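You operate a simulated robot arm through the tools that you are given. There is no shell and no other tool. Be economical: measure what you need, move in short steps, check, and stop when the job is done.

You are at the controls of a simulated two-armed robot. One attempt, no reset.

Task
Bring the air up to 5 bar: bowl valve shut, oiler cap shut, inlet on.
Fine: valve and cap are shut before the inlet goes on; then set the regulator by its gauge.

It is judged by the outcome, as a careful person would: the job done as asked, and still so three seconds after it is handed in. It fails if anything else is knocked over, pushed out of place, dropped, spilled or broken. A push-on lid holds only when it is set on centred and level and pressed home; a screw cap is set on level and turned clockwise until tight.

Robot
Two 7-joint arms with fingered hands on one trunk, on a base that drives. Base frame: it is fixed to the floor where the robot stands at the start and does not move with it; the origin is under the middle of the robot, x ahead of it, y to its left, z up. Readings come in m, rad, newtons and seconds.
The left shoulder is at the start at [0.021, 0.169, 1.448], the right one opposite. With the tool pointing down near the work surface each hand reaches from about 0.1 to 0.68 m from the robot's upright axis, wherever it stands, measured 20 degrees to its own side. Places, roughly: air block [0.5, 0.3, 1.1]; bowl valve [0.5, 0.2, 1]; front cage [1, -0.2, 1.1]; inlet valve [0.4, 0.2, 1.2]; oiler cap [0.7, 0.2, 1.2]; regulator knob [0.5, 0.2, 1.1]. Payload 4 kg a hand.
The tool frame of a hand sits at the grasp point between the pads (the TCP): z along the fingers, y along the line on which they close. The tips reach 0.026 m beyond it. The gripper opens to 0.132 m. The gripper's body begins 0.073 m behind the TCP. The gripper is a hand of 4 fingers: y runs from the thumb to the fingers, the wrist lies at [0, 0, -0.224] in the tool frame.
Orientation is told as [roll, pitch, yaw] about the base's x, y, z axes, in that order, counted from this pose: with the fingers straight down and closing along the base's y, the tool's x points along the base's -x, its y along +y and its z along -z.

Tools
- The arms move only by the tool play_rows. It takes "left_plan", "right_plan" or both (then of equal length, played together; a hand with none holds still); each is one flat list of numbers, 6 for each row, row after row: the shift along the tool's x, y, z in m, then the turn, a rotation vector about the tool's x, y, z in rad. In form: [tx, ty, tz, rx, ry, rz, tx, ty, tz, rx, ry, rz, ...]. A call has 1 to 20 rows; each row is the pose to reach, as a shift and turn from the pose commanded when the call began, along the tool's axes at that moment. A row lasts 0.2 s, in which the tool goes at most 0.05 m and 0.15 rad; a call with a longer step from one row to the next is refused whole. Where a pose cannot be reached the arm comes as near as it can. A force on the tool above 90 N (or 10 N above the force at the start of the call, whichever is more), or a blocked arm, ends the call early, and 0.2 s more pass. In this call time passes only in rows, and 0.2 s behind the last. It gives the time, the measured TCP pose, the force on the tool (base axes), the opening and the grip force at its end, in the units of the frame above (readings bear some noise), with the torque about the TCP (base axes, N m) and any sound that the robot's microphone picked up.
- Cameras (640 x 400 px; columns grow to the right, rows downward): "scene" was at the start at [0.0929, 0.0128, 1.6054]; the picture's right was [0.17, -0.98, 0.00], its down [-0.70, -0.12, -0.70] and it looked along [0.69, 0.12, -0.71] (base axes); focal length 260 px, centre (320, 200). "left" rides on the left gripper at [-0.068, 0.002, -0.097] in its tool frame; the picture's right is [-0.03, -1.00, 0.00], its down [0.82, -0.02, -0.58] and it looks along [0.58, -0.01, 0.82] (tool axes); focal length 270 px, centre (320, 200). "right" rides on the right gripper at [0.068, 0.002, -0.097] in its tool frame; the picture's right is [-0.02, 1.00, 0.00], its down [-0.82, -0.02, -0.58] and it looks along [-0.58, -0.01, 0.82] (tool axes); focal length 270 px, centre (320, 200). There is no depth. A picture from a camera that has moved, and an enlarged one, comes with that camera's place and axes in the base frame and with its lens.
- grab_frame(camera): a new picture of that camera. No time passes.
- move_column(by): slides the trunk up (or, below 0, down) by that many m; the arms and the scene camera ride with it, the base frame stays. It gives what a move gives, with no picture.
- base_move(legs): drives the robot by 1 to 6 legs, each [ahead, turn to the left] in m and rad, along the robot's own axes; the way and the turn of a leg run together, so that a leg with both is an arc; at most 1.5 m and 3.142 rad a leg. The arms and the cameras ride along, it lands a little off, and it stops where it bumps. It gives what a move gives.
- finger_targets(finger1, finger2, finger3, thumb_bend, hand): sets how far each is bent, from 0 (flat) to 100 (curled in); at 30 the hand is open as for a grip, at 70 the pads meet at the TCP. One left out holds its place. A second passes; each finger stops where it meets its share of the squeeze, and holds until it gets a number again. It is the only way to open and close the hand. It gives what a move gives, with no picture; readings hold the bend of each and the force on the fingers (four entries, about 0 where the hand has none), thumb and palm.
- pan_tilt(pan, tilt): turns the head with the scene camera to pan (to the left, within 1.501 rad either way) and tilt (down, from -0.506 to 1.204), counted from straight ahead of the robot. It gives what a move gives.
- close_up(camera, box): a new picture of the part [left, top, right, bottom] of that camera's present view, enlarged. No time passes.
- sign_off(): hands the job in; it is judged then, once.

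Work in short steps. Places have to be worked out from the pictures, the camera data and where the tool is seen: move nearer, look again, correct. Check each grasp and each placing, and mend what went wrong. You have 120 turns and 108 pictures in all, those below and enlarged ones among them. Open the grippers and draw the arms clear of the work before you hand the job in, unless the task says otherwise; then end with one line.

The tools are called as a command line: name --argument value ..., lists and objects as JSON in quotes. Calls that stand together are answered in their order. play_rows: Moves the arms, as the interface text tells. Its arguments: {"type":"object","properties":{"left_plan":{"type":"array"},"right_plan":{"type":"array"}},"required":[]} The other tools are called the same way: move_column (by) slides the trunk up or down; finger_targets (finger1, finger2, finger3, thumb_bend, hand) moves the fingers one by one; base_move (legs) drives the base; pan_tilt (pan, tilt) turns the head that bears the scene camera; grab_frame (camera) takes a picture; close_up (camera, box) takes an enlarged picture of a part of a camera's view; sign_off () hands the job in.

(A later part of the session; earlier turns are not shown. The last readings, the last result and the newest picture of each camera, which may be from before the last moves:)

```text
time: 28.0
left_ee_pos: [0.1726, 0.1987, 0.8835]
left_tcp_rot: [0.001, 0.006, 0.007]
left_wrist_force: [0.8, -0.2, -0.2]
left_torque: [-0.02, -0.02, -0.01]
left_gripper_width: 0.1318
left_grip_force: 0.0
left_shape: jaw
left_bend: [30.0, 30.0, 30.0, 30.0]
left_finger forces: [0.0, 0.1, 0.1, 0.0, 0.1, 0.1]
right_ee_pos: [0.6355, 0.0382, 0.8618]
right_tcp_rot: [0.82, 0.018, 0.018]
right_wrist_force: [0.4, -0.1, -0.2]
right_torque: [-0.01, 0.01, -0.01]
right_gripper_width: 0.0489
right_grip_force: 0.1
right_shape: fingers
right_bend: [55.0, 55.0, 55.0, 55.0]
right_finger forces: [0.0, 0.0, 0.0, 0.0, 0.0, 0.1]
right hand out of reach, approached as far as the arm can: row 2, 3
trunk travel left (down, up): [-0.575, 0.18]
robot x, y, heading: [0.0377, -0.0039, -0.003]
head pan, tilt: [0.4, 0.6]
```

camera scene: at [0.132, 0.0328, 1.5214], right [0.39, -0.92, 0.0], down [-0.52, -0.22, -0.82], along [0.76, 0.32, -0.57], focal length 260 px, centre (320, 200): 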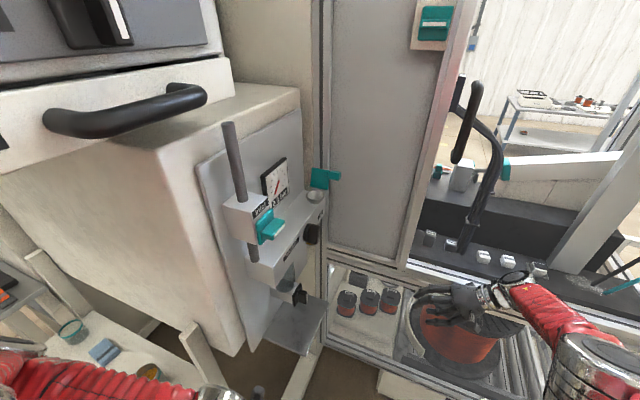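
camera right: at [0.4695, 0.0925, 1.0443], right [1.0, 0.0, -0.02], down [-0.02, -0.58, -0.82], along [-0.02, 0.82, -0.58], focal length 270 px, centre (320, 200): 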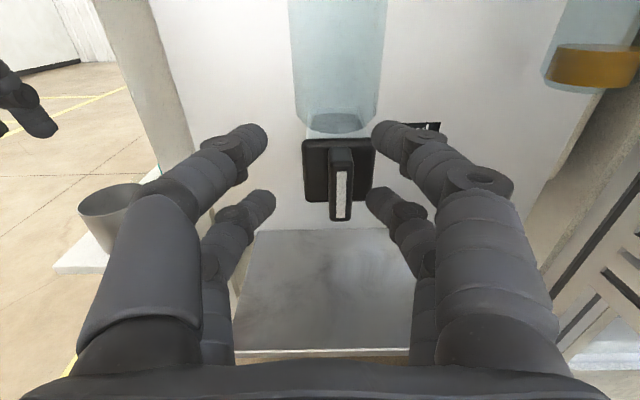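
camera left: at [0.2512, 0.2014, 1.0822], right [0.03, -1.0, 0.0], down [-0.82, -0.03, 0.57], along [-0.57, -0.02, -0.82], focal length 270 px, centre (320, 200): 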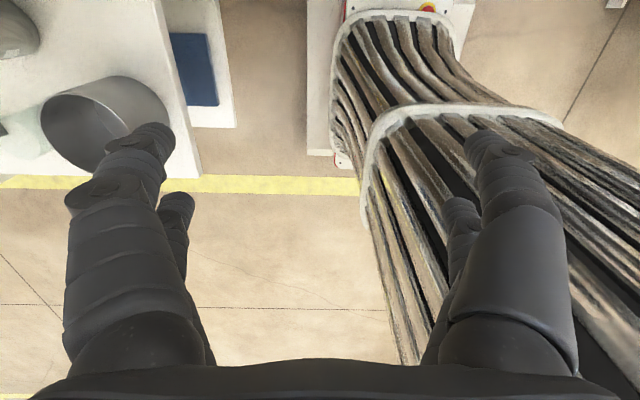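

Slightly inside the limit now. I test a pure retraction (−x) from here.

play_rows --right_plan '[0.01, 0, 0, 0, 0, 0, 0.02, 0, 0, 0, 0, 0, 0.04, 0, 0, 0, 0, 0, 0.06, 0, 0, 0, 0, 0]'

```text
time: 29.0
left_ee_pos: [0.1732, 0.2012, 0.8837]
left_tcp_rot: [-0.003, 0.005, 0.008]
left_wrist_force: [-0.7, 0.7, 0.0]
left_torque: [-0.04, 0.02, 0.0]
left_gripper_width: 0.1318
left_grip_force: 0.2
left_shape: jaw
left_bend: [30.0, 30.0, 30.0, 30.0]
left_finger forces: [0.1, 0.0, 0.0, 0.1, 0.0, 0.0]
right_ee_pos: [0.5833, 0.0372, 0.8637]
right_tcp_rot: [0.809, 0.017, 0.001]
right_wrist_force: [-5.6, 5.9, 3.0]
right_torque: [-0.65, -0.31, -0.36]
right_gripper_width: 0.0492
right_grip_force: 0.1
right_shape: fingers
right_bend: [55.0, 55.0, 55.0, 55.0]
right_finger forces: [0.0, 0.0, 0.0, 0.1, 0.0, 0.1]
right hand out of reach, approached as far as the arm can: row 1, 2, 3
trunk travel left (down, up): [-0.575, 0.18]
robot x, y, heading: [0.0327, -0.0056, 0.001]
head pan, tilt: [0.4, 0.6]
```

Retraction works now, though there is a small force reading; I look before moving on.

pan_tilt --pan -0.2 --tilt 0.8

grab_frame --camera "scene"

grab_frame --camera "right"

```text
time: 30.0
left_ee_pos: [0.1735, 0.1991, 0.8837]
left_tcp_rot: [0.001, 0.004, 0.007]
left_wrist_force: [-0.3, 0.2, -0.6]
left_torque: [-0.01, 0.02, -0.04]
left_gripper_width: 0.1318
left_grip_force: 0.0
left_shape: jaw
left_bend: [30.0, 30.0, 30.0, 30.0]
left_finger forces: [0.0, 0.0, 0.0, 0.0, 0.0, 0.0]
right_ee_pos: [0.589, 0.0277, 0.8603]
right_tcp_rot: [0.802, 0.015, -0.012]
right_wrist_force: [0.5, 0.1, 0.1]
right_torque: [0.01, 0.02, 0.05]
right_gripper_width: 0.0492
right_grip_force: 0.2
right_shape: fingers
right_bend: [55.0, 55.0, 55.0, 55.0]
right_finger forces: [0.0, 0.0, 0.0, 0.1, 0.0, 0.1]
trunk travel left (down, up): [-0.575, 0.18]
robot x, y, heading: [0.0325, -0.0043, 0.007]
head pan, tilt: [-0.201, 0.799]
```

```text
76 pictures are left
camera scene: at [0.1293, -0.0174, 1.5046], right [-0.2, -0.98, 0.0], down [-0.7, 0.14, -0.7], along [0.68, -0.14, -0.72], focal length 260 px, centre (320, 200)
```

scene: 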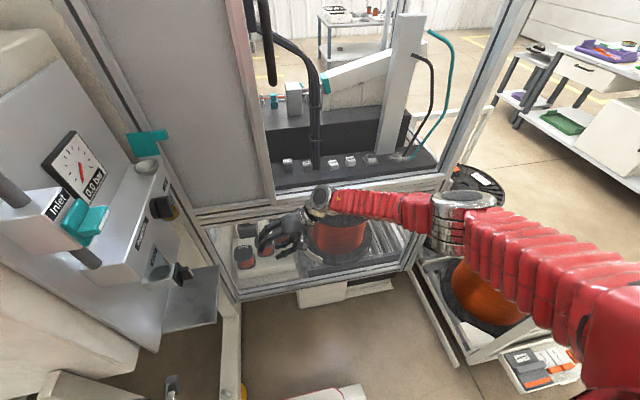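

```text
75 pictures are left
camera right: at [0.5221, -0.0403, 0.9302], right [0.05, 0.69, 0.72], down [0.82, -0.44, 0.37], along [0.57, 0.57, -0.59], focal length 270 px, centre (320, 200)
```

right: 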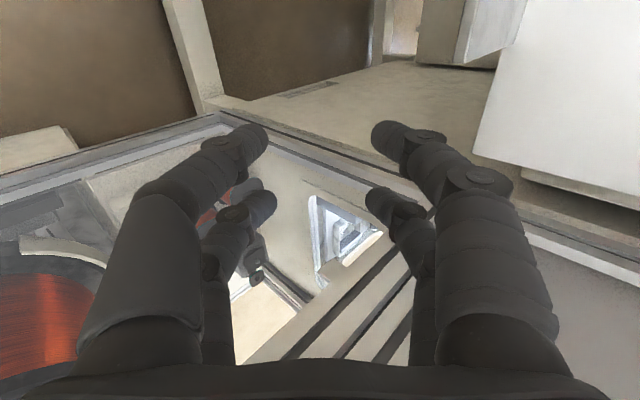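

Free again and nothing was disturbed. Now I retract the right hand well back and up.

play_rows --right_plan '[0.03, 0.008, -0.012, 0, 0, 0, 0.06, 0.02, -0.03, 0, 0, 0, 0.09, 0.035, -0.05, 0, 0, 0, 0.12, 0.05, -0.08, 0, 0, 0, 0.15, 0.065, -0.1, 0, 0, 0, 0.16, 0.08, -0.12, 0, 0, 0]'

```text
time: 31.4
left_ee_pos: [0.1737, 0.1975, 0.8837]
left_tcp_rot: [0.003, 0.006, 0.006]
left_wrist_force: [-0.2, 0.2, -0.2]
left_torque: [-0.02, -0.02, 0.02]
left_gripper_width: 0.1316
left_grip_force: 0.1
left_shape: jaw
left_bend: [30.0, 30.0, 30.0, 30.0]
left_finger forces: [0.0, 0.0, 0.1, 0.1, 0.0, 0.0]
right_ee_pos: [0.4194, 0.0044, 1.0141]
right_tcp_rot: [0.821, 0.018, 0.019]
right_wrist_force: [-0.6, -0.5, 0.4]
right_torque: [0.01, 0.01, 0.0]
right_gripper_width: 0.0487
right_grip_force: 0.0
right_shape: fingers
right_bend: [55.0, 55.0, 55.0, 55.0]
right_finger forces: [0.0, 0.1, 0.0, 0.0, 0.1, 0.0]
trunk travel left (down, up): [-0.575, 0.18]
robot x, y, heading: [0.0353, -0.0004, 0.007]
head pan, tilt: [-0.201, 0.799]
```

Good. Now level the hand to point +y, then roll 90° to close along x in front of the bowl valve.

play_rows --right_plan '[0, 0, 0, -0.15, 0, 0, 0, 0, 0, -0.3, 0, 0, 0, 0, 0, -0.45, 0, 0, 0, 0, 0, -0.6, 0, 0, 0, 0, 0, -0.75, 0, 0]'

play_rows --right_plan '[-0.005, -0.004, 0.007, 0, 0, 0.143, -0.011, -0.009, 0.014, 0, 0, 0.286, -0.016, -0.013, 0.02, 0, 0, 0.428, -0.021, -0.017, 0.027, 0, 0, 0.571, -0.026, -0.022, 0.033, 0, 0, 0.714, -0.032, -0.026, 0.04, 0, 0, 0.857, -0.037, -0.03, 0.046, 0, 0, 1.0, -0.042, -0.035, 0.053, 0, 0, 1.142, -0.048, -0.039, 0.06, 0, 0, 1.285, -0.053, -0.044, 0.07, 0, 0, 1.428, -0.059, -0.048, 0.08, 0, 0, 1.571]'

grab_frame --camera "right"

```text
time: 32.6
left_ee_pos: [0.1725, 0.1987, 0.8837]
left_tcp_rot: [0.001, 0.006, 0.006]
left_wrist_force: [-0.4, 0.1, -0.3]
left_torque: [0.0, -0.03, -0.02]
left_gripper_width: 0.132
left_grip_force: 0.0
left_shape: jaw
left_bend: [30.0, 30.0, 30.0, 30.0]
left_finger forces: [0.0, 0.0, 0.0, 0.1, 0.0, 0.0]
right_ee_pos: [0.4203, 0.004, 1.0131]
right_tcp_rot: [1.574, 0.016, 0.018]
right_wrist_force: [-0.3, -0.5, 0.1]
right_torque: [0.03, -0.01, 0.02]
right_gripper_width: 0.049
right_grip_force: 0.0
right_shape: fingers
right_bend: [55.0, 55.0, 55.0, 55.0]
right_finger forces: [0.1, 0.0, 0.1, 0.1, 0.1, 0.0]
trunk travel left (down, up): [-0.575, 0.18]
robot x, y, heading: [0.0359, -0.0011, 0.004]
head pan, tilt: [-0.201, 0.799]
```

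```text
time: 35.0
left_ee_pos: [0.173, 0.1986, 0.884]
left_tcp_rot: [0.001, 0.007, 0.006]
left_wrist_force: [-0.2, -0.1, 0.0]
left_torque: [0.03, 0.02, -0.01]
left_gripper_width: 0.1317
left_grip_force: 0.1
left_shape: jaw
left_bend: [30.0, 30.0, 30.0, 30.0]
left_finger forces: [0.1, 0.0, 0.0, 0.1, 0.0, 0.0]
right_ee_pos: [0.4768, 0.0852, 0.9627]
right_tcp_rot: [-1.61, 1.551, 3.122]
right_wrist_force: [-0.2, -0.4, -0.1]
right_torque: [0.01, 0.01, 0.01]
right_gripper_width: 0.0491
right_grip_force: 0.1
right_shape: fingers
right_bend: [55.0, 55.0, 55.0, 55.0]
right_finger forces: [0.1, 0.1, 0.0, 0.1, 0.0, 0.1]
trunk travel left (down, up): [-0.575, 0.18]
robot x, y, heading: [0.0325, -0.0007, -0.002]
head pan, tilt: [-0.201, 0.799]
```

```text
74 pictures are left
camera right: at [0.4838, -0.0137, 1.0312], right [1.0, 0.02, -0.05], down [-0.03, -0.58, -0.82], along [-0.04, 0.82, -0.58], focal length 270 px, centre (320, 200)
```

right: 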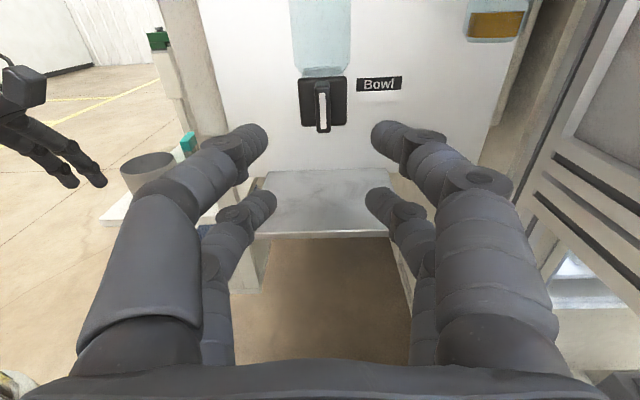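

Bar is centred between the fingers. Forward to y≈0.205.

play_rows --right_plan '[0.001, 0.001, 0.04, 0, 0, 0, 0.002, 0.001, 0.08, 0, 0, 0, 0.003, 0.002, 0.118, 0, 0, 0]'

grab_frame --camera "right"

```text
time: 35.8
left_ee_pos: [0.1732, 0.1992, 0.8834]
left_tcp_rot: [0.0, 0.007, 0.007]
left_wrist_force: [-0.6, -0.4, 0.1]
left_torque: [-0.01, -0.01, -0.02]
left_gripper_width: 0.132
left_grip_force: 0.1
left_shape: jaw
left_bend: [30.0, 30.0, 30.0, 30.0]
left_finger forces: [0.0, 0.0, 0.1, 0.1, 0.0, 0.0]
right_ee_pos: [0.4773, 0.2044, 0.9634]
right_tcp_rot: [-1.576, 1.553, -3.127]
right_wrist_force: [0.1, -0.5, 0.7]
right_torque: [0.01, -0.01, -0.02]
right_gripper_width: 0.0491
right_grip_force: 0.1
right_shape: fingers
right_bend: [55.0, 55.0, 55.0, 55.0]
right_finger forces: [0.0, 0.0, 0.0, 0.1, 0.0, 0.0]
trunk travel left (down, up): [-0.575, 0.18]
robot x, y, heading: [0.0316, -0.0052, -0.001]
head pan, tilt: [-0.201, 0.799]
```

```text
73 pictures are left
camera right: at [0.4832, 0.1071, 1.0318], right [1.0, 0.02, -0.04], down [-0.02, -0.58, -0.82], along [-0.04, 0.82, -0.58], focal length 270 px, centre (320, 200)
```

right: 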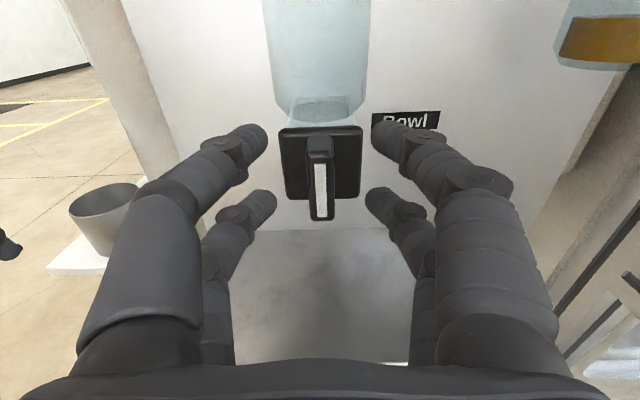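

Bar front appears at y≈0.21; tips reach to 0.23. I close on it.

finger_targets --hand "right" --finger1 68 --finger2 68 --finger3 68 --thumb_bend 68

grab_frame --camera "right"

```text
time: 36.8
left_ee_pos: [0.1731, 0.1992, 0.8837]
left_tcp_rot: [0.001, 0.004, 0.006]
left_wrist_force: [0.1, 0.0, -0.7]
left_torque: [-0.02, -0.02, -0.01]
left_gripper_width: 0.132
left_grip_force: 0.1
left_shape: jaw
left_bend: [30.0, 30.0, 30.0, 30.0]
left_finger forces: [0.1, 0.0, 0.0, 0.0, 0.1, 0.0]
right_ee_pos: [0.4771, 0.204, 0.9635]
right_tcp_rot: [-1.633, 1.553, 3.096]
right_wrist_force: [0.2, -0.7, 1.0]
right_torque: [0.04, 0.02, 0.0]
right_gripper_width: 0.0115
right_grip_force: 2.6
right_shape: fingers
right_bend: [67.0, 66.0, 67.0, 67.0]
right_finger forces: [1.4, 1.6, 0.8, 0.1, 1.2, 0.0]
trunk travel left (down, up): [-0.575, 0.18]
robot x, y, heading: [0.0343, -0.001, -0.004]
head pan, tilt: [-0.201, 0.799]
```

```text
72 pictures are left
camera right: at [0.4833, 0.1056, 1.032], right [1.0, 0.02, -0.04], down [-0.02, -0.58, -0.82], along [-0.04, 0.82, -0.58], focal length 270 px, centre (320, 200)
```

right: 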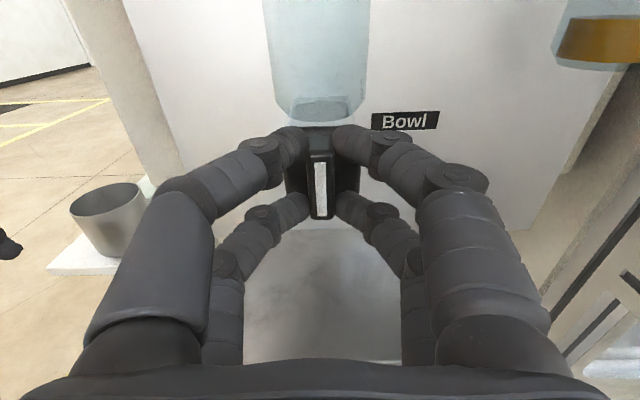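

Gripped on the bar with all fingers. I squeeze slightly more and test-turn counter-clockwise (toward the comfortable roll).

finger_targets --hand "right" --finger1 75 --finger2 75 --finger3 75 --thumb_bend 75

play_rows --right_plan '[0, 0, 0, 0, 0, -0.1, 0, 0, 0, 0, 0, -0.2, 0, 0, 0, 0, 0, -0.3]'

grab_frame --camera "right"

```text
time: 37.8
left_ee_pos: [0.1731, 0.1995, 0.8837]
left_tcp_rot: [0.001, 0.006, 0.008]
left_wrist_force: [-0.4, 0.6, -0.3]
left_torque: [0.02, 0.0, -0.01]
left_gripper_width: 0.1322
left_grip_force: 0.1
left_shape: jaw
left_bend: [30.0, 30.0, 30.0, 30.0]
left_finger forces: [0.0, 0.0, 0.1, 0.1, 0.0, 0.0]
right_ee_pos: [0.4767, 0.2035, 0.9643]
right_tcp_rot: [-1.635, 1.554, 3.098]
right_wrist_force: [-0.8, 10.2, 0.6]
right_torque: [0.08, -0.06, 0.07]
right_gripper_width: 0.0087
right_grip_force: 15.5
right_shape: fingers
right_bend: [71.0, 71.0, 72.0, 67.0]
right_finger forces: [7.4, 6.7, 6.0, 0.1, 8.9, 0.0]
trunk travel left (down, up): [-0.575, 0.18]
robot x, y, heading: [0.0322, 0.0014, 0.003]
head pan, tilt: [-0.201, 0.799]
```

```text
time: 38.6
left_ee_pos: [0.1718, 0.1986, 0.8838]
left_tcp_rot: [0.001, 0.005, 0.007]
left_wrist_force: [0.4, 0.1, -0.5]
left_torque: [-0.03, 0.03, 0.05]
left_gripper_width: 0.1319
left_grip_force: 0.1
left_shape: jaw
left_bend: [30.0, 30.0, 30.0, 30.0]
left_finger forces: [0.1, 0.0, 0.1, 0.0, 0.1, 0.0]
right_ee_pos: [0.4758, 0.2044, 0.9653]
right_tcp_rot: [1.575, 1.286, 0.027]
right_wrist_force: [-4.2, 6.3, 2.3]
right_torque: [-0.01, 0.14, 0.09]
right_gripper_width: 0.0019
right_grip_force: 13.1
right_shape: fingers
right_bend: [72.0, 72.0, 71.0, 72.0]
right_finger forces: [6.1, 5.5, 10.5, 0.1, 4.1, 0.0]
trunk travel left (down, up): [-0.575, 0.18]
robot x, y, heading: [0.034, -0.0032, 0.0]
head pan, tilt: [-0.201, 0.799]
```

```text
71 pictures are left
camera right: at [0.4618, 0.1057, 1.0319], right [0.97, 0.02, 0.26], down [0.22, -0.57, -0.79], along [0.13, 0.82, -0.56], focal length 270 px, centre (320, 200)
```

right: 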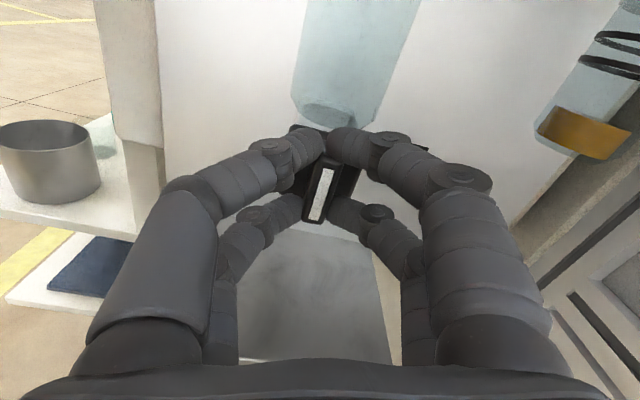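

The bar did not follow (still vertical), the grip slipped – likely the stop. I turn back and test clockwise.

play_rows --right_plan '[0, 0, 0, 0, 0, 0.1, 0, 0, 0, 0, 0, 0.2, 0, 0, 0, 0, 0, 0.3, 0, 0, 0, 0, 0, 0.4, 0, 0, 0, 0, 0, 0.5, 0, 0, 0, 0, 0, 0.6]'

grab_frame --camera "right"

```text
time: 40.0
left_ee_pos: [0.1736, 0.1987, 0.8831]
left_tcp_rot: [0.001, 0.005, 0.008]
left_wrist_force: [0.4, -0.8, 0.4]
left_torque: [-0.01, -0.02, 0.0]
left_gripper_width: 0.132
left_grip_force: 0.0
left_shape: jaw
left_bend: [30.0, 30.0, 30.0, 30.0]
left_finger forces: [0.0, 0.0, 0.0, 0.1, 0.0, 0.1]
right_ee_pos: [0.4777, 0.2034, 0.9683]
right_tcp_rot: [-1.574, 1.249, -3.128]
right_wrist_force: [4.7, 6.4, 3.1]
right_torque: [0.11, -0.04, -0.1]
right_gripper_width: 0.0015
right_grip_force: 14.3
right_shape: fingers
right_bend: [72.0, 72.0, 71.0, 72.0]
right_finger forces: [10.7, 7.8, 6.4, 0.0, 3.9, 0.0]
trunk travel left (down, up): [-0.575, 0.18]
robot x, y, heading: [0.0349, -0.0009, -0.001]
head pan, tilt: [-0.201, 0.799]
```

```text
70 pictures are left
camera right: at [0.504, 0.1065, 1.0309], right [0.94, 0.02, -0.34], down [-0.27, -0.58, -0.77], along [-0.21, 0.81, -0.54], focal length 270 px, centre (320, 200)
```

right: 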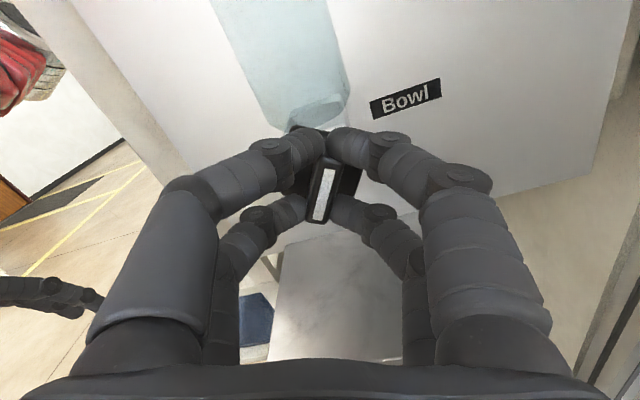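

Clockwise works: the bar has turned ~0.5 rad. I continue clockwise.

play_rows --right_plan '[0, 0, 0, 0, 0, 0.12, 0, 0, 0, 0, 0, 0.24, 0, 0, 0, 0, 0, 0.36, 0, 0, 0, 0, 0, 0.48, 0, 0, 0, 0, 0, 0.6]'

grab_frame --camera "right"

```text
time: 41.2
left_ee_pos: [0.1752, 0.1995, 0.8824]
left_tcp_rot: [0.0, 0.008, 0.008]
left_wrist_force: [-0.7, -0.2, 0.5]
left_torque: [0.01, 0.01, 0.02]
left_gripper_width: 0.1319
left_grip_force: 0.1
left_shape: jaw
left_bend: [30.0, 30.0, 30.0, 30.0]
left_finger forces: [0.0, 0.0, 0.0, 0.0, 0.0, 0.1]
right_ee_pos: [0.4804, 0.2037, 0.9661]
right_tcp_rot: [-1.569, 0.651, -3.126]
right_wrist_force: [15.9, 8.4, 4.3]
right_torque: [0.1, -0.1, -0.37]
right_gripper_width: 0.002
right_grip_force: 16.7
right_shape: fingers
right_bend: [72.0, 72.0, 71.0, 72.0]
right_finger forces: [16.7, 8.0, 5.9, 0.0, 3.2, 0.1]
trunk travel left (down, up): [-0.575, 0.18]
robot x, y, heading: [0.0324, -0.0019, -0.002]
head pan, tilt: [-0.201, 0.799]
```

```text
69 pictures are left
camera right: at [0.5384, 0.1065, 1.0062], right [0.58, 0.01, -0.81], down [-0.65, -0.59, -0.48], along [-0.48, 0.81, -0.34], focal length 270 px, centre (320, 200)
```

right: 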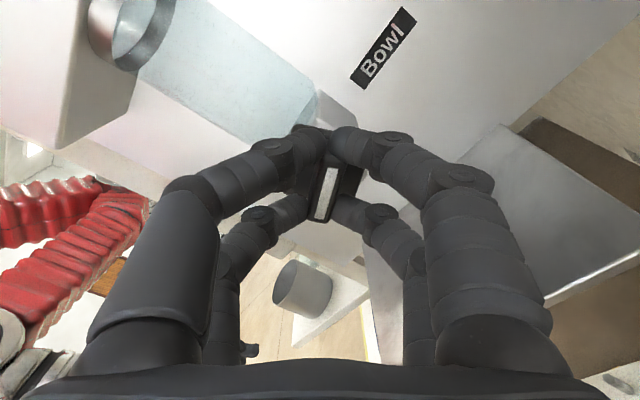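

Turning well; continue another ~0.5 rad until the stop, watching force (16 N side load, so I ease x −2 mm too).

play_rows --right_plan '[0, -0.001, 0, 0, 0, 0.12, 0, -0.002, 0, 0, 0, 0.24, 0, -0.002, 0, 0, 0, 0.36, 0, -0.002, 0, 0, 0, 0.48]'

grab_frame --camera "right"

```text
time: 42.2
left_ee_pos: [0.1725, 0.1991, 0.8837]
left_tcp_rot: [0.0, 0.007, 0.004]
left_wrist_force: [-0.4, 0.0, 0.3]
left_torque: [0.02, -0.07, 0.03]
left_gripper_width: 0.132
left_grip_force: 0.0
left_shape: jaw
left_bend: [30.0, 30.0, 30.0, 30.0]
left_finger forces: [0.0, 0.1, 0.0, 0.0, 0.1, 0.1]
right_ee_pos: [0.4755, 0.1898, 0.986]
right_tcp_rot: [-1.577, 0.248, 3.099]
right_wrist_force: [33.2, 4.1, -14.9]
right_torque: [-0.36, -0.9, -0.9]
right_gripper_width: 0.0182
right_grip_force: 18.4
right_shape: fingers
right_bend: [59.0, 60.0, 75.0, 75.0]
right_finger forces: [26.7, 10.7, 0.0, 0.0, 0.0, 0.0]
right hand out of reach, approached as far as the arm can: row 3, 4
trunk travel left (down, up): [-0.575, 0.18]
robot x, y, heading: [0.0352, 0.0005, 0.002]
head pan, tilt: [-0.201, 0.799]
stopped in row 4 (right hand): the force on the tool passed its limit at 110 N (the readings are from after the stop); the commanded pose is now the measured one
```

```text
68 pictures are left
camera right: at [0.5385, 0.09, 1.0005], right [0.22, 0.0, -0.98], down [-0.82, -0.54, -0.18], along [-0.53, 0.84, -0.12], focal length 270 px, centre (320, 200)
```

right: 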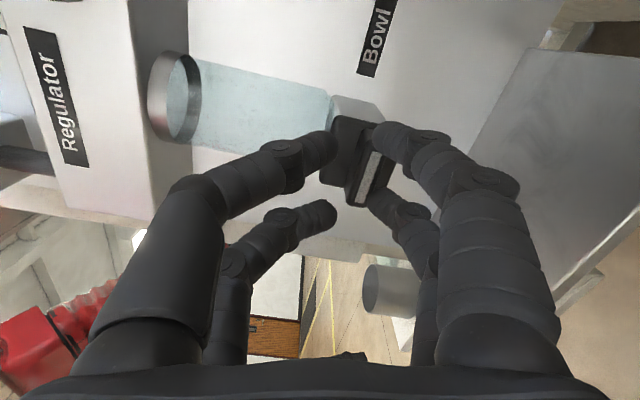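

The grip slipped off near the end. I open and back away to inspect the valve.

finger_targets --hand "right" --finger1 50 --finger2 50 --finger3 50 --thumb_bend 50

play_rows --right_plan '[0, 0, -0.03, 0, 0, -0.1, 0, 0, -0.06, 0, 0, -0.2, 0, 0, -0.09, 0, 0, -0.3]'

grab_frame --camera "right"

```text
time: 43.2
left_ee_pos: [0.1758, 0.1988, 0.8838]
left_tcp_rot: [0.002, 0.008, 0.005]
left_wrist_force: [0.3, 0.3, 0.4]
left_torque: [-0.02, -0.01, 0.0]
left_gripper_width: 0.1321
left_grip_force: 0.1
left_shape: jaw
left_bend: [30.0, 30.0, 30.0, 30.0]
left_finger forces: [0.1, 0.1, 0.0, 0.0, 0.0, 0.0]
right_ee_pos: [0.474, 0.1898, 0.9871]
right_tcp_rot: [-1.584, 0.242, 3.104]
right_wrist_force: [31.3, -7.2, 8.7]
right_torque: [0.03, -1.2, -1.01]
right_gripper_width: 0.0617
right_grip_force: 16.0
right_shape: fingers
right_bend: [53.0, 50.0, 50.0, 50.0]
right_finger forces: [31.8, 0.0, 0.0, 0.0, 0.0, 0.1]
trunk travel left (down, up): [-0.575, 0.18]
robot x, y, heading: [0.0361, 0.0012, 0.003]
head pan, tilt: [-0.201, 0.799]
```

```text
time: 44.0
left_ee_pos: [0.1725, 0.1979, 0.8843]
left_tcp_rot: [0.002, 0.004, 0.007]
left_wrist_force: [-0.7, -0.2, -0.3]
left_torque: [0.03, 0.03, 0.0]
left_gripper_width: 0.1317
left_grip_force: 0.0
left_shape: jaw
left_bend: [30.0, 30.0, 30.0, 30.0]
left_finger forces: [0.1, 0.1, 0.1, 0.1, 0.1, 0.1]
right_ee_pos: [0.4623, 0.1016, 0.9859]
right_tcp_rot: [-1.584, 0.542, 3.109]
right_wrist_force: [0.5, -0.6, -0.5]
right_torque: [0.0, -0.02, -0.03]
right_gripper_width: 0.065
right_grip_force: 0.1
right_shape: fingers
right_bend: [50.0, 50.0, 50.0, 50.0]
right_finger forces: [0.0, 0.1, 0.0, 0.0, 0.1, 0.0]
trunk travel left (down, up): [-0.575, 0.18]
robot x, y, heading: [0.0361, -0.0015, -0.002]
head pan, tilt: [-0.201, 0.799]
```

```text
67 pictures are left
camera right: at [0.5205, 0.0018, 1.0186], right [0.5, 0.0, -0.87], down [-0.72, -0.56, -0.41], along [-0.48, 0.83, -0.28], focal length 270 px, centre (320, 200)
```

right: 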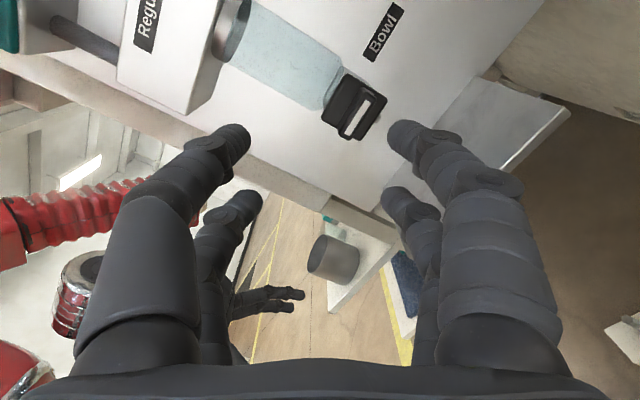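

close_up --camera "right" --box '[300, 50, 420, 150]'

```text
4.00 times, centred on (360, 100) of right
camera zoom: at [0.5205, 0.0018, 1.0186], right [0.5, 0.0, -0.87], down [-0.72, -0.56, -0.41], along [-0.48, 0.83, -0.28], focal length 1081 px, centre (160, 600)
```

zoom: 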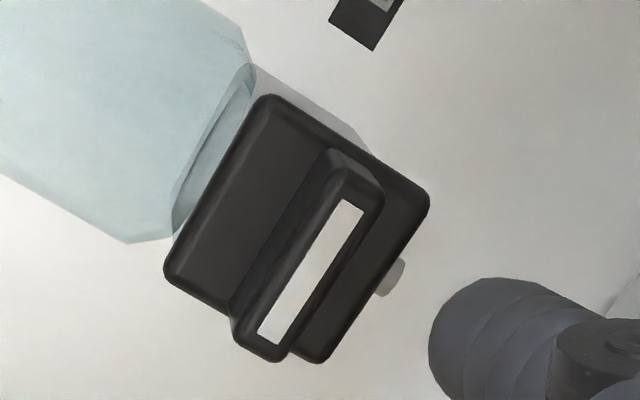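

The bar is horizontal now (within ~1–2°): bowl valve shut. Now I unwind the wrist, withdraw, and look at the oiler cap.

play_rows --right_plan '[0.001, -0.005, -0.006, 0, 0, -0.145, 0.003, -0.011, -0.011, 0, 0, -0.29, 0.004, -0.016, -0.017, 0, 0, -0.435, 0.006, -0.022, -0.022, 0, 0, -0.58, 0.007, -0.028, -0.028, 0, 0, -0.725, 0.008, -0.033, -0.033, 0, 0, -0.87, 0.01, -0.039, -0.039, 0, 0, -1.015, 0.011, -0.044, -0.044, 0, 0, -1.16, 0.012, -0.05, -0.05, 0, 0, -1.305, 0.014, -0.055, -0.055, 0, 0, -1.45, 0.015, -0.06, -0.06, 0, 0, -1.595, 0.017, -0.066, -0.066, 0, 0, -1.74, 0.018, -0.072, -0.072, 0, 0, -1.885, 0.02, -0.078, -0.078, 0, 0, -2.03, 0.021, -0.084, -0.084, 0, 0, -2.175, 0.022, -0.09, -0.09, 0, 0, -2.32, 0.024, -0.095, -0.095, 0, 0, -2.46, 0.025, -0.1, -0.1, 0, 0, -2.6]'

grab_frame --camera "right"

```text
time: 47.8
left_ee_pos: [0.1725, 0.1978, 0.8839]
left_tcp_rot: [0.001, 0.005, 0.007]
left_wrist_force: [-0.9, 0.0, -0.1]
left_torque: [-0.01, 0.03, 0.0]
left_gripper_width: 0.132
left_grip_force: 0.0
left_shape: jaw
left_bend: [30.0, 30.0, 30.0, 30.0]
left_finger forces: [0.1, 0.0, 0.0, 0.1, 0.0, 0.1]
right_ee_pos: [0.4319, 0.0017, 1.0841]
right_tcp_rot: [1.583, -0.002, -0.024]
right_wrist_force: [-0.9, -0.8, 0.3]
right_torque: [-0.01, -0.04, 0.04]
right_gripper_width: 0.0654
right_grip_force: 0.1
right_shape: fingers
right_bend: [50.0, 50.0, 50.0, 50.0]
right_finger forces: [0.0, 0.1, 0.1, 0.1, 0.1, 0.1]
trunk travel left (down, up): [-0.575, 0.18]
robot x, y, heading: [0.0333, -0.0023, 0.0]
head pan, tilt: [-0.201, 0.799]
```

```text
65 pictures are left
camera right: at [0.3622, -0.0936, 1.0844], right [0.02, -0.01, 1.0], down [0.8, -0.6, -0.03], along [0.6, 0.8, 0.0], focal length 270 px, centre (320, 200)
```

right: 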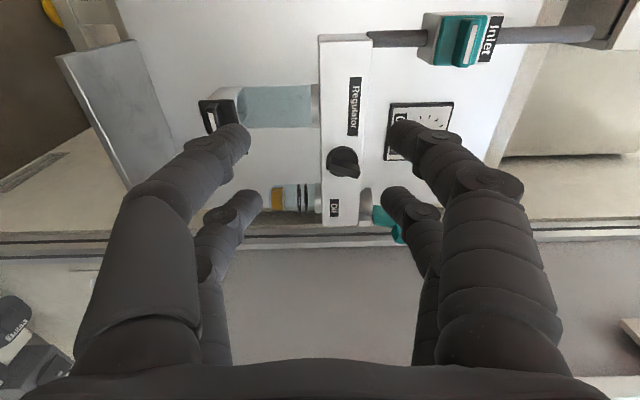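

I raise the hand and go forward to look at the cap closely.

play_rows --right_plan '[-0.014, 0.035, 0, 0, 0, 0, -0.028, 0.07, 0, 0, 0, 0, -0.042, 0.105, 0, 0, 0, 0, -0.056, 0.14, 0.01, 0, 0, 0, -0.07, 0.17, 0.02, 0, 0, 0, -0.08, 0.2, 0.03, 0, 0, 0]'

grab_frame --camera "right"

pan_tilt --pan 0.35 --tilt 0.6

close_up --camera "scene" --box '[240, 120, 400, 240]'

```text
time: 49.2
left_ee_pos: [0.1728, 0.1988, 0.8842]
left_tcp_rot: [0.001, 0.005, 0.007]
left_wrist_force: [-0.1, -0.2, 0.1]
left_torque: [0.01, 0.07, 0.02]
left_gripper_width: 0.132
left_grip_force: 0.0
left_shape: jaw
left_bend: [30.0, 30.0, 30.0, 30.0]
left_finger forces: [0.1, 0.1, 0.0, 0.1, 0.0, 0.0]
right_ee_pos: [0.5145, 0.0273, 1.2859]
right_tcp_rot: [1.581, 0.0, -0.027]
right_wrist_force: [1.6, 0.6, -0.6]
right_torque: [-0.01, 0.02, -0.03]
right_gripper_width: 0.0654
right_grip_force: 0.1
right_shape: fingers
right_bend: [50.0, 50.0, 50.0, 50.0]
right_finger forces: [0.1, 0.0, 0.1, 0.1, 0.0, 0.0]
trunk travel left (down, up): [-0.575, 0.18]
robot x, y, heading: [0.0295, -0.0022, 0.002]
head pan, tilt: [-0.201, 0.799]
```

```text
64 pictures are left
camera right: at [0.4441, -0.0688, 1.2874], right [0.03, -0.01, 1.0], down [0.8, -0.6, -0.03], along [0.6, 0.8, -0.01], focal length 270 px, centre (320, 200)
```

right: 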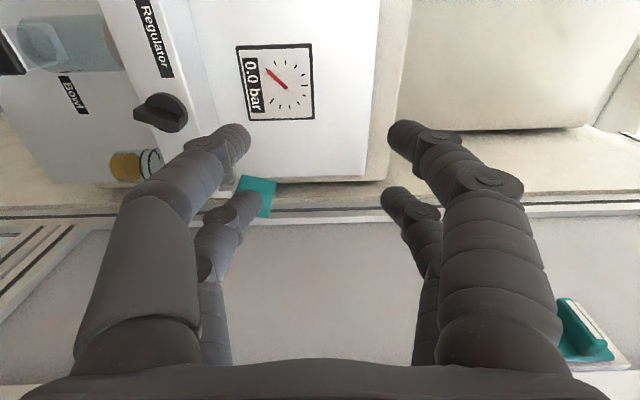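

```text
time: 50.2
left_ee_pos: [0.1732, 0.1981, 0.8857]
left_tcp_rot: [0.003, 0.006, 0.007]
left_wrist_force: [0.4, 0.1, -0.4]
left_torque: [0.04, 0.01, -0.02]
left_gripper_width: 0.132
left_grip_force: 0.0
left_shape: jaw
left_bend: [30.0, 30.0, 30.0, 30.0]
left_finger forces: [0.0, 0.1, 0.1, 0.0, 0.0, 0.0]
right_ee_pos: [0.5142, 0.0268, 1.2861]
right_tcp_rot: [1.583, 0.0, -0.025]
right_wrist_force: [-0.2, 0.0, -0.1]
right_torque: [0.03, -0.02, 0.01]
right_gripper_width: 0.0653
right_grip_force: 0.1
right_shape: fingers
right_bend: [50.0, 50.0, 50.0, 50.0]
right_finger forces: [0.1, 0.0, 0.1, 0.1, 0.0, 0.1]
trunk travel left (down, up): [-0.575, 0.18]
robot x, y, heading: [0.0303, -0.0005, 0.004]
head pan, tilt: [0.351, 0.6]
```

```text
3.33 times, centred on (320, 180) of scene
camera zoom: at [0.1338, 0.0288, 1.5214], right [0.34, -0.94, 0.0], down [-0.53, -0.19, -0.82], along [0.77, 0.28, -0.57], focal length 866 px, centre (320, 267)
```

zoom: 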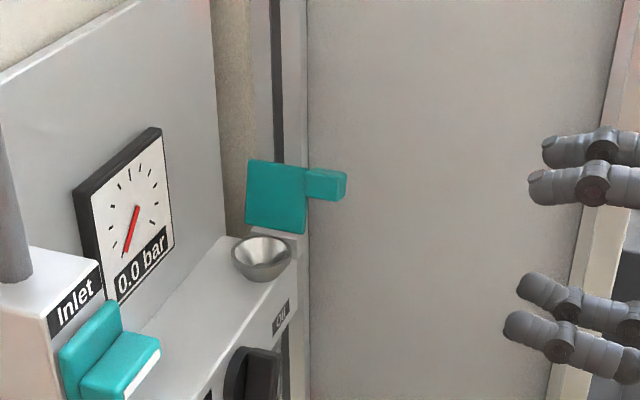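

Cap: a hinged lid standing up at x≈0.67 (z 1.15–1.21), its tab at y 0.205–0.235, z≈1.20; the cage post is at x≈0.73, so there is ~5 cm behind it. I'll straddle the tab with the hand yawed ~25° and closing along x; first roll the hand.

play_rows --right_plan '[0, -0.008, 0, 0, 0, 0.143, 0, -0.016, 0, 0, 0, 0.286, 0, -0.023, 0, 0, 0, 0.428, 0, -0.031, 0, 0, 0, 0.571, 0, -0.039, 0, 0, 0, 0.714, 0, -0.047, 0, 0, 0, 0.857, 0, -0.055, 0, 0, 0, 1.0, 0, -0.063, 0, 0, 0, 1.142, 0, -0.07, 0, 0, 0, 1.285, 0, -0.078, 0, 0, 0, 1.428, 0, -0.086, 0, 0, 0, 1.571]'

play_rows --right_plan '[0, 0.02, 0.0, -0.11, 0, 0, 0, 0.05, 0.01, -0.22, 0, 0, 0, 0.08, 0.025, -0.33, 0, 0, 0, 0.1, 0.045, -0.44, 0, 0]'

grab_frame --camera "right"

grab_frame --camera "scene"

```text
time: 52.6
left_ee_pos: [0.1729, 0.1991, 0.8843]
left_tcp_rot: [0.003, 0.006, 0.006]
left_wrist_force: [0.2, -0.8, 0.3]
left_torque: [-0.02, 0.0, -0.02]
left_gripper_width: 0.1318
left_grip_force: 0.1
left_shape: jaw
left_bend: [30.0, 30.0, 30.0, 30.0]
left_finger forces: [0.1, 0.1, 0.0, 0.0, 0.1, 0.0]
right_ee_pos: [0.5124, 0.0267, 1.1968]
right_tcp_rot: [-2.922, 1.559, 1.765]
right_wrist_force: [0.1, -0.6, 0.6]
right_torque: [-0.04, -0.03, 0.0]
right_gripper_width: 0.0656
right_grip_force: 0.1
right_shape: fingers
right_bend: [50.0, 50.0, 50.0, 50.0]
right_finger forces: [0.0, 0.0, 0.0, 0.0, 0.0, 0.0]
trunk travel left (down, up): [-0.575, 0.18]
robot x, y, heading: [0.0351, -0.0001, 0.001]
head pan, tilt: [0.351, 0.6]
```

```text
time: 53.6
left_ee_pos: [0.1731, 0.2002, 0.8844]
left_tcp_rot: [-0.002, 0.004, 0.006]
left_wrist_force: [-0.5, 0.5, -0.3]
left_torque: [-0.04, 0.02, 0.01]
left_gripper_width: 0.1318
left_grip_force: 0.2
left_shape: jaw
left_bend: [30.0, 30.0, 30.0, 30.0]
left_finger forces: [0.0, 0.1, 0.0, 0.0, 0.0, 0.0]
right_ee_pos: [0.6147, 0.0712, 1.1964]
right_tcp_rot: [-2.668, 1.56, 1.575]
right_wrist_force: [0.0, 0.7, 0.4]
right_torque: [-0.02, -0.02, -0.01]
right_gripper_width: 0.0657
right_grip_force: 0.0
right_shape: fingers
right_bend: [50.0, 50.0, 50.0, 50.0]
right_finger forces: [0.0, 0.1, 0.0, 0.0, 0.0, 0.0]
trunk travel left (down, up): [-0.575, 0.18]
robot x, y, heading: [0.0373, -0.0015, 0.001]
head pan, tilt: [0.351, 0.6]
```

```text
62 pictures are left
camera right: at [0.5734, -0.0181, 1.264], right [0.89, -0.45, -0.03], down [-0.28, -0.5, -0.82], along [0.35, 0.74, -0.57], focal length 270 px, centre (320, 200)
```

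right: 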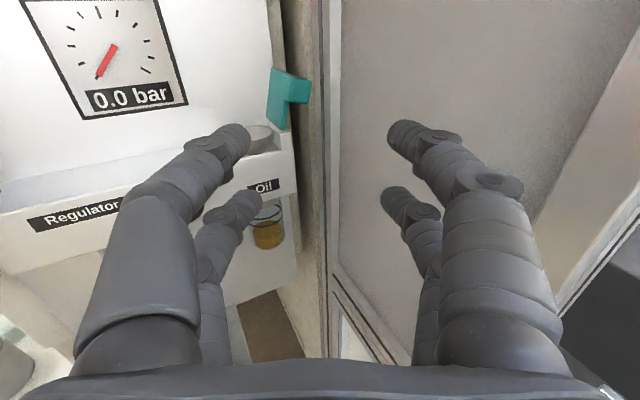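

```text
61 pictures are left
camera scene: at [0.134, 0.03, 1.5214], right [0.34, -0.94, 0.0], down [-0.53, -0.2, -0.82], along [0.77, 0.28, -0.57], focal length 260 px, centre (320, 200)
```

scene: 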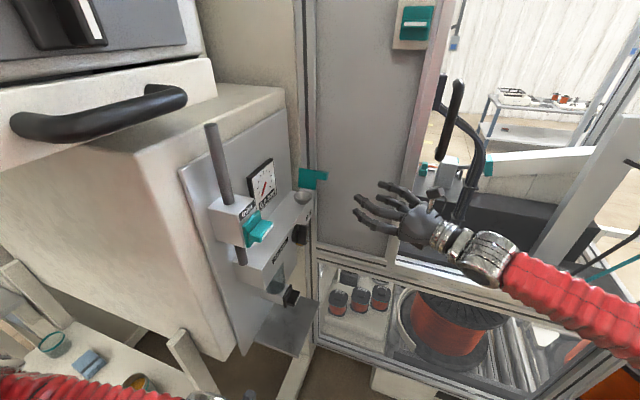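

Tab confirmed at ≈(0.668, 0.215, 1.207). I move forward so thumb and fingers straddle it.

play_rows --right_plan '[0.008, -0.011, 0.03, 0, 0, 0, 0.009, -0.011, 0.07, 0, 0, 0, 0.009, -0.011, 0.11, 0, 0, 0, 0.009, -0.011, 0.14, 0, 0, 0]'

grab_frame --camera "right"

close_up --camera "scene" --box '[240, 120, 400, 240]'

```text
time: 54.6
left_ee_pos: [0.1727, 0.1984, 0.8838]
left_tcp_rot: [0.001, 0.005, 0.009]
left_wrist_force: [0.1, -0.5, -0.1]
left_torque: [0.01, -0.01, 0.02]
left_gripper_width: 0.1318
left_grip_force: 0.1
left_shape: jaw
left_bend: [30.0, 30.0, 30.0, 30.0]
left_finger forces: [0.0, 0.0, 0.0, 0.0, 0.1, 0.0]
right_ee_pos: [0.6673, 0.1988, 1.2114]
right_tcp_rot: [-2.732, 1.56, 1.513]
right_wrist_force: [0.5, -0.3, 0.2]
right_torque: [-0.03, -0.01, 0.02]
right_gripper_width: 0.0652
right_grip_force: 0.1
right_shape: fingers
right_bend: [50.0, 50.0, 50.0, 50.0]
right_finger forces: [0.1, 0.0, 0.1, 0.0, 0.0, 0.1]
trunk travel left (down, up): [-0.575, 0.18]
robot x, y, heading: [0.0339, -0.0028, -0.0]
head pan, tilt: [0.351, 0.6]
```

```text
60 pictures are left
camera right: at [0.6265, 0.1101, 1.2786], right [0.89, -0.45, -0.03], down [-0.28, -0.5, -0.82], along [0.35, 0.74, -0.57], focal length 270 px, centre (320, 200)
```

right: 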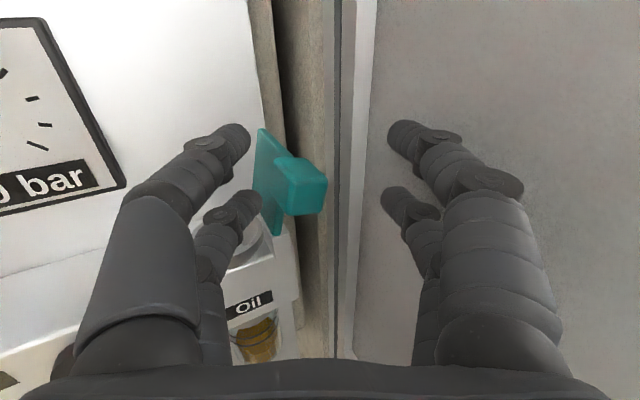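

```text
3.33 times, centred on (320, 180) of scene
camera zoom: at [0.1341, 0.0295, 1.5214], right [0.34, -0.94, 0.0], down [-0.53, -0.19, -0.82], along [0.77, 0.28, -0.57], focal length 866 px, centre (320, 267)
```

zoom: 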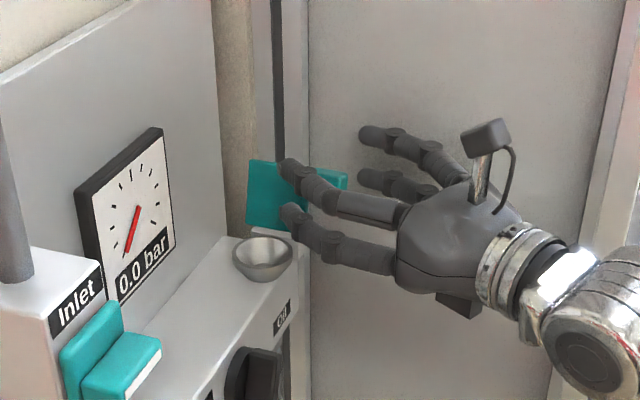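

Tab is between the finger pairs. I go 12 mm deeper and narrow the gap.

play_rows --right_plan '[-0.003, 0, 0.006, 0, 0, 0, -0.006, 0, 0.012, 0, 0, 0]'

finger_targets --hand "right" --finger1 60 --finger2 60 --finger3 60 --thumb_bend 60

grab_frame --camera "right"

```text
time: 55.2
left_ee_pos: [0.1737, 0.1991, 0.8842]
left_tcp_rot: [0.003, 0.005, 0.006]
left_wrist_force: [0.3, 0.4, 0.5]
left_torque: [-0.01, 0.01, -0.02]
left_gripper_width: 0.1318
left_grip_force: 0.0
left_shape: jaw
left_bend: [30.0, 30.0, 30.0, 30.0]
left_finger forces: [0.1, 0.0, 0.1, 0.0, 0.0, 0.0]
right_ee_pos: [0.6725, 0.2102, 1.204]
right_tcp_rot: [-2.709, 1.557, 1.538]
right_wrist_force: [-0.3, -0.6, 0.2]
right_torque: [-0.02, -0.01, 0.02]
right_gripper_width: 0.0653
right_grip_force: 0.5
right_shape: fingers
right_bend: [50.0, 50.0, 50.0, 50.0]
right_finger forces: [0.0, 0.0, 0.3, 0.1, 0.0, 0.0]
trunk travel left (down, up): [-0.575, 0.18]
robot x, y, heading: [0.0331, -0.003, 0.004]
head pan, tilt: [0.351, 0.6]
```

```text
time: 56.2
left_ee_pos: [0.1719, 0.1997, 0.883]
left_tcp_rot: [0.0, 0.002, 0.007]
left_wrist_force: [-0.1, -0.7, 0.3]
left_torque: [0.0, 0.0, 0.0]
left_gripper_width: 0.1319
left_grip_force: 0.0
left_shape: jaw
left_bend: [30.0, 30.0, 30.0, 30.0]
left_finger forces: [0.0, 0.0, 0.1, 0.0, 0.0, 0.0]
right_ee_pos: [0.6708, 0.2108, 1.2048]
right_tcp_rot: [-2.768, 1.557, 1.48]
right_wrist_force: [-6.8, 3.3, -0.1]
right_torque: [0.02, 0.08, 0.18]
right_gripper_width: 0.0347
right_grip_force: 3.5
right_shape: fingers
right_bend: [60.0, 60.0, 53.0, 59.0]
right_finger forces: [0.0, 0.0, 5.3, 0.1, 1.6, 0.1]
trunk travel left (down, up): [-0.575, 0.18]
robot x, y, heading: [0.0349, 0.0004, -0.002]
head pan, tilt: [0.351, 0.6]
```

```text
58 pictures are left
camera right: at [0.6303, 0.1219, 1.2721], right [0.89, -0.45, -0.03], down [-0.28, -0.5, -0.82], along [0.35, 0.74, -0.57], focal length 270 px, centre (320, 200)
```

right: 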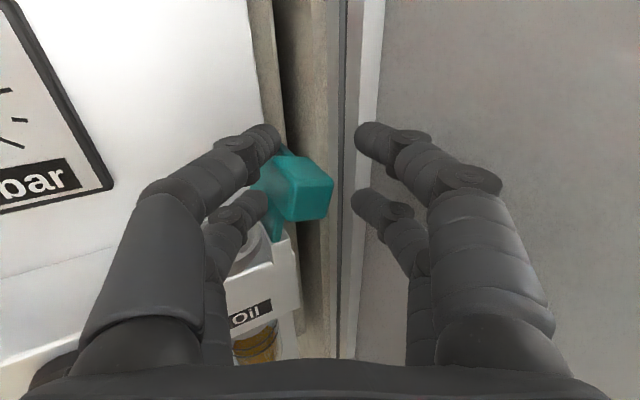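

The −x pair touches the lid plate. I open that pair, keep the +x pair as pusher, and start swinging the lid toward the cup.

finger_targets --hand "right" --finger3 40 --thumb_bend 40 --finger1 63 --finger2 63

play_rows --right_plan '[0, -0.0116, -0.0059, 0, 0, 0, -0.001, -0.0178, -0.009, 0, 0, -0.07, -0.003, -0.0236, -0.0119, 0, 0, -0.14, -0.005, -0.0294, -0.0149, 0, 0, -0.21, -0.007, -0.0343, -0.0173, 0, 0, -0.28]'

grab_frame --camera "right"

close_up --camera "scene" --box '[240, 120, 400, 240]'

```text
time: 57.2
left_ee_pos: [0.1734, 0.1986, 0.8851]
left_tcp_rot: [0.002, 0.007, 0.006]
left_wrist_force: [-0.4, 0.4, 0.1]
left_torque: [-0.03, 0.0, -0.04]
left_gripper_width: 0.132
left_grip_force: 0.1
left_shape: jaw
left_bend: [30.0, 30.0, 30.0, 30.0]
left_finger forces: [0.0, 0.1, 0.0, 0.0, 0.1, 0.0]
right_ee_pos: [0.6723, 0.2084, 1.2043]
right_tcp_rot: [-2.685, 1.559, 1.561]
right_wrist_force: [0.6, -0.5, -0.3]
right_torque: [0.0, 0.0, -0.01]
right_gripper_width: 0.0616
right_grip_force: 0.1
right_shape: fingers
right_bend: [63.0, 63.0, 40.0, 40.0]
right_finger forces: [0.0, 0.1, 0.1, 0.0, 0.0, 0.0]
trunk travel left (down, up): [-0.575, 0.18]
robot x, y, heading: [0.035, -0.0011, 0.0]
head pan, tilt: [0.351, 0.6]
```

```text
time: 58.4
left_ee_pos: [0.1731, 0.199, 0.8842]
left_tcp_rot: [-0.001, 0.007, 0.007]
left_wrist_force: [-0.6, -0.8, 0.4]
left_torque: [0.0, -0.01, 0.0]
left_gripper_width: 0.1319
left_grip_force: 0.0
left_shape: jaw
left_bend: [30.0, 30.0, 30.0, 30.0]
left_finger forces: [0.0, 0.1, 0.0, 0.0, 0.0, 0.0]
right_ee_pos: [0.6336, 0.2115, 1.195]
right_tcp_rot: [1.594, 1.296, -0.442]
right_wrist_force: [-0.1, 0.3, 0.1]
right_torque: [0.03, 0.01, 0.01]
right_gripper_width: 0.0619
right_grip_force: 0.4
right_shape: fingers
right_bend: [63.0, 63.0, 40.0, 40.0]
right_finger forces: [0.2, 0.1, 0.6, 0.1, 0.1, 0.0]
trunk travel left (down, up): [-0.575, 0.18]
robot x, y, heading: [0.0365, -0.0037, 0.003]
head pan, tilt: [0.351, 0.6]
```

```text
57 pictures are left
camera right: at [0.576, 0.1317, 1.2597], right [0.87, -0.44, 0.25], down [-0.08, -0.6, -0.79], along [0.5, 0.67, -0.55], focal length 270 px, centre (320, 200)
```

right: 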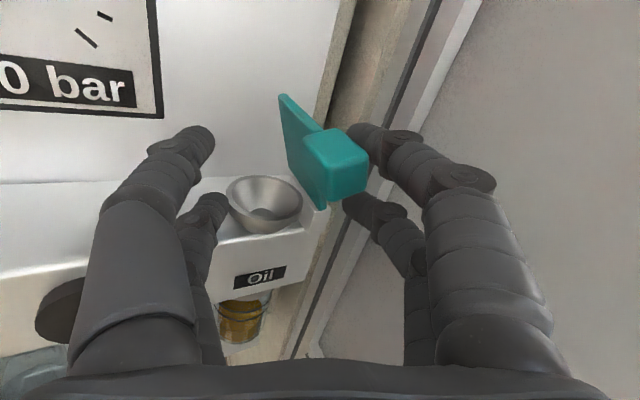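

```text
3.33 times, centred on (320, 180) of scene
camera zoom: at [0.1341, 0.0293, 1.5213], right [0.34, -0.94, 0.0], down [-0.53, -0.19, -0.82], along [0.77, 0.28, -0.57], focal length 866 px, centre (320, 267)
```

zoom: 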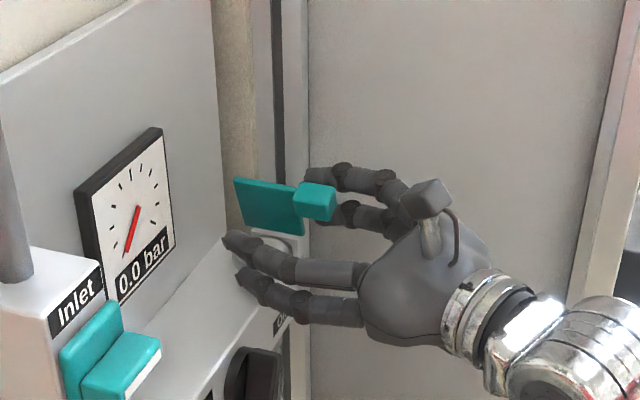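

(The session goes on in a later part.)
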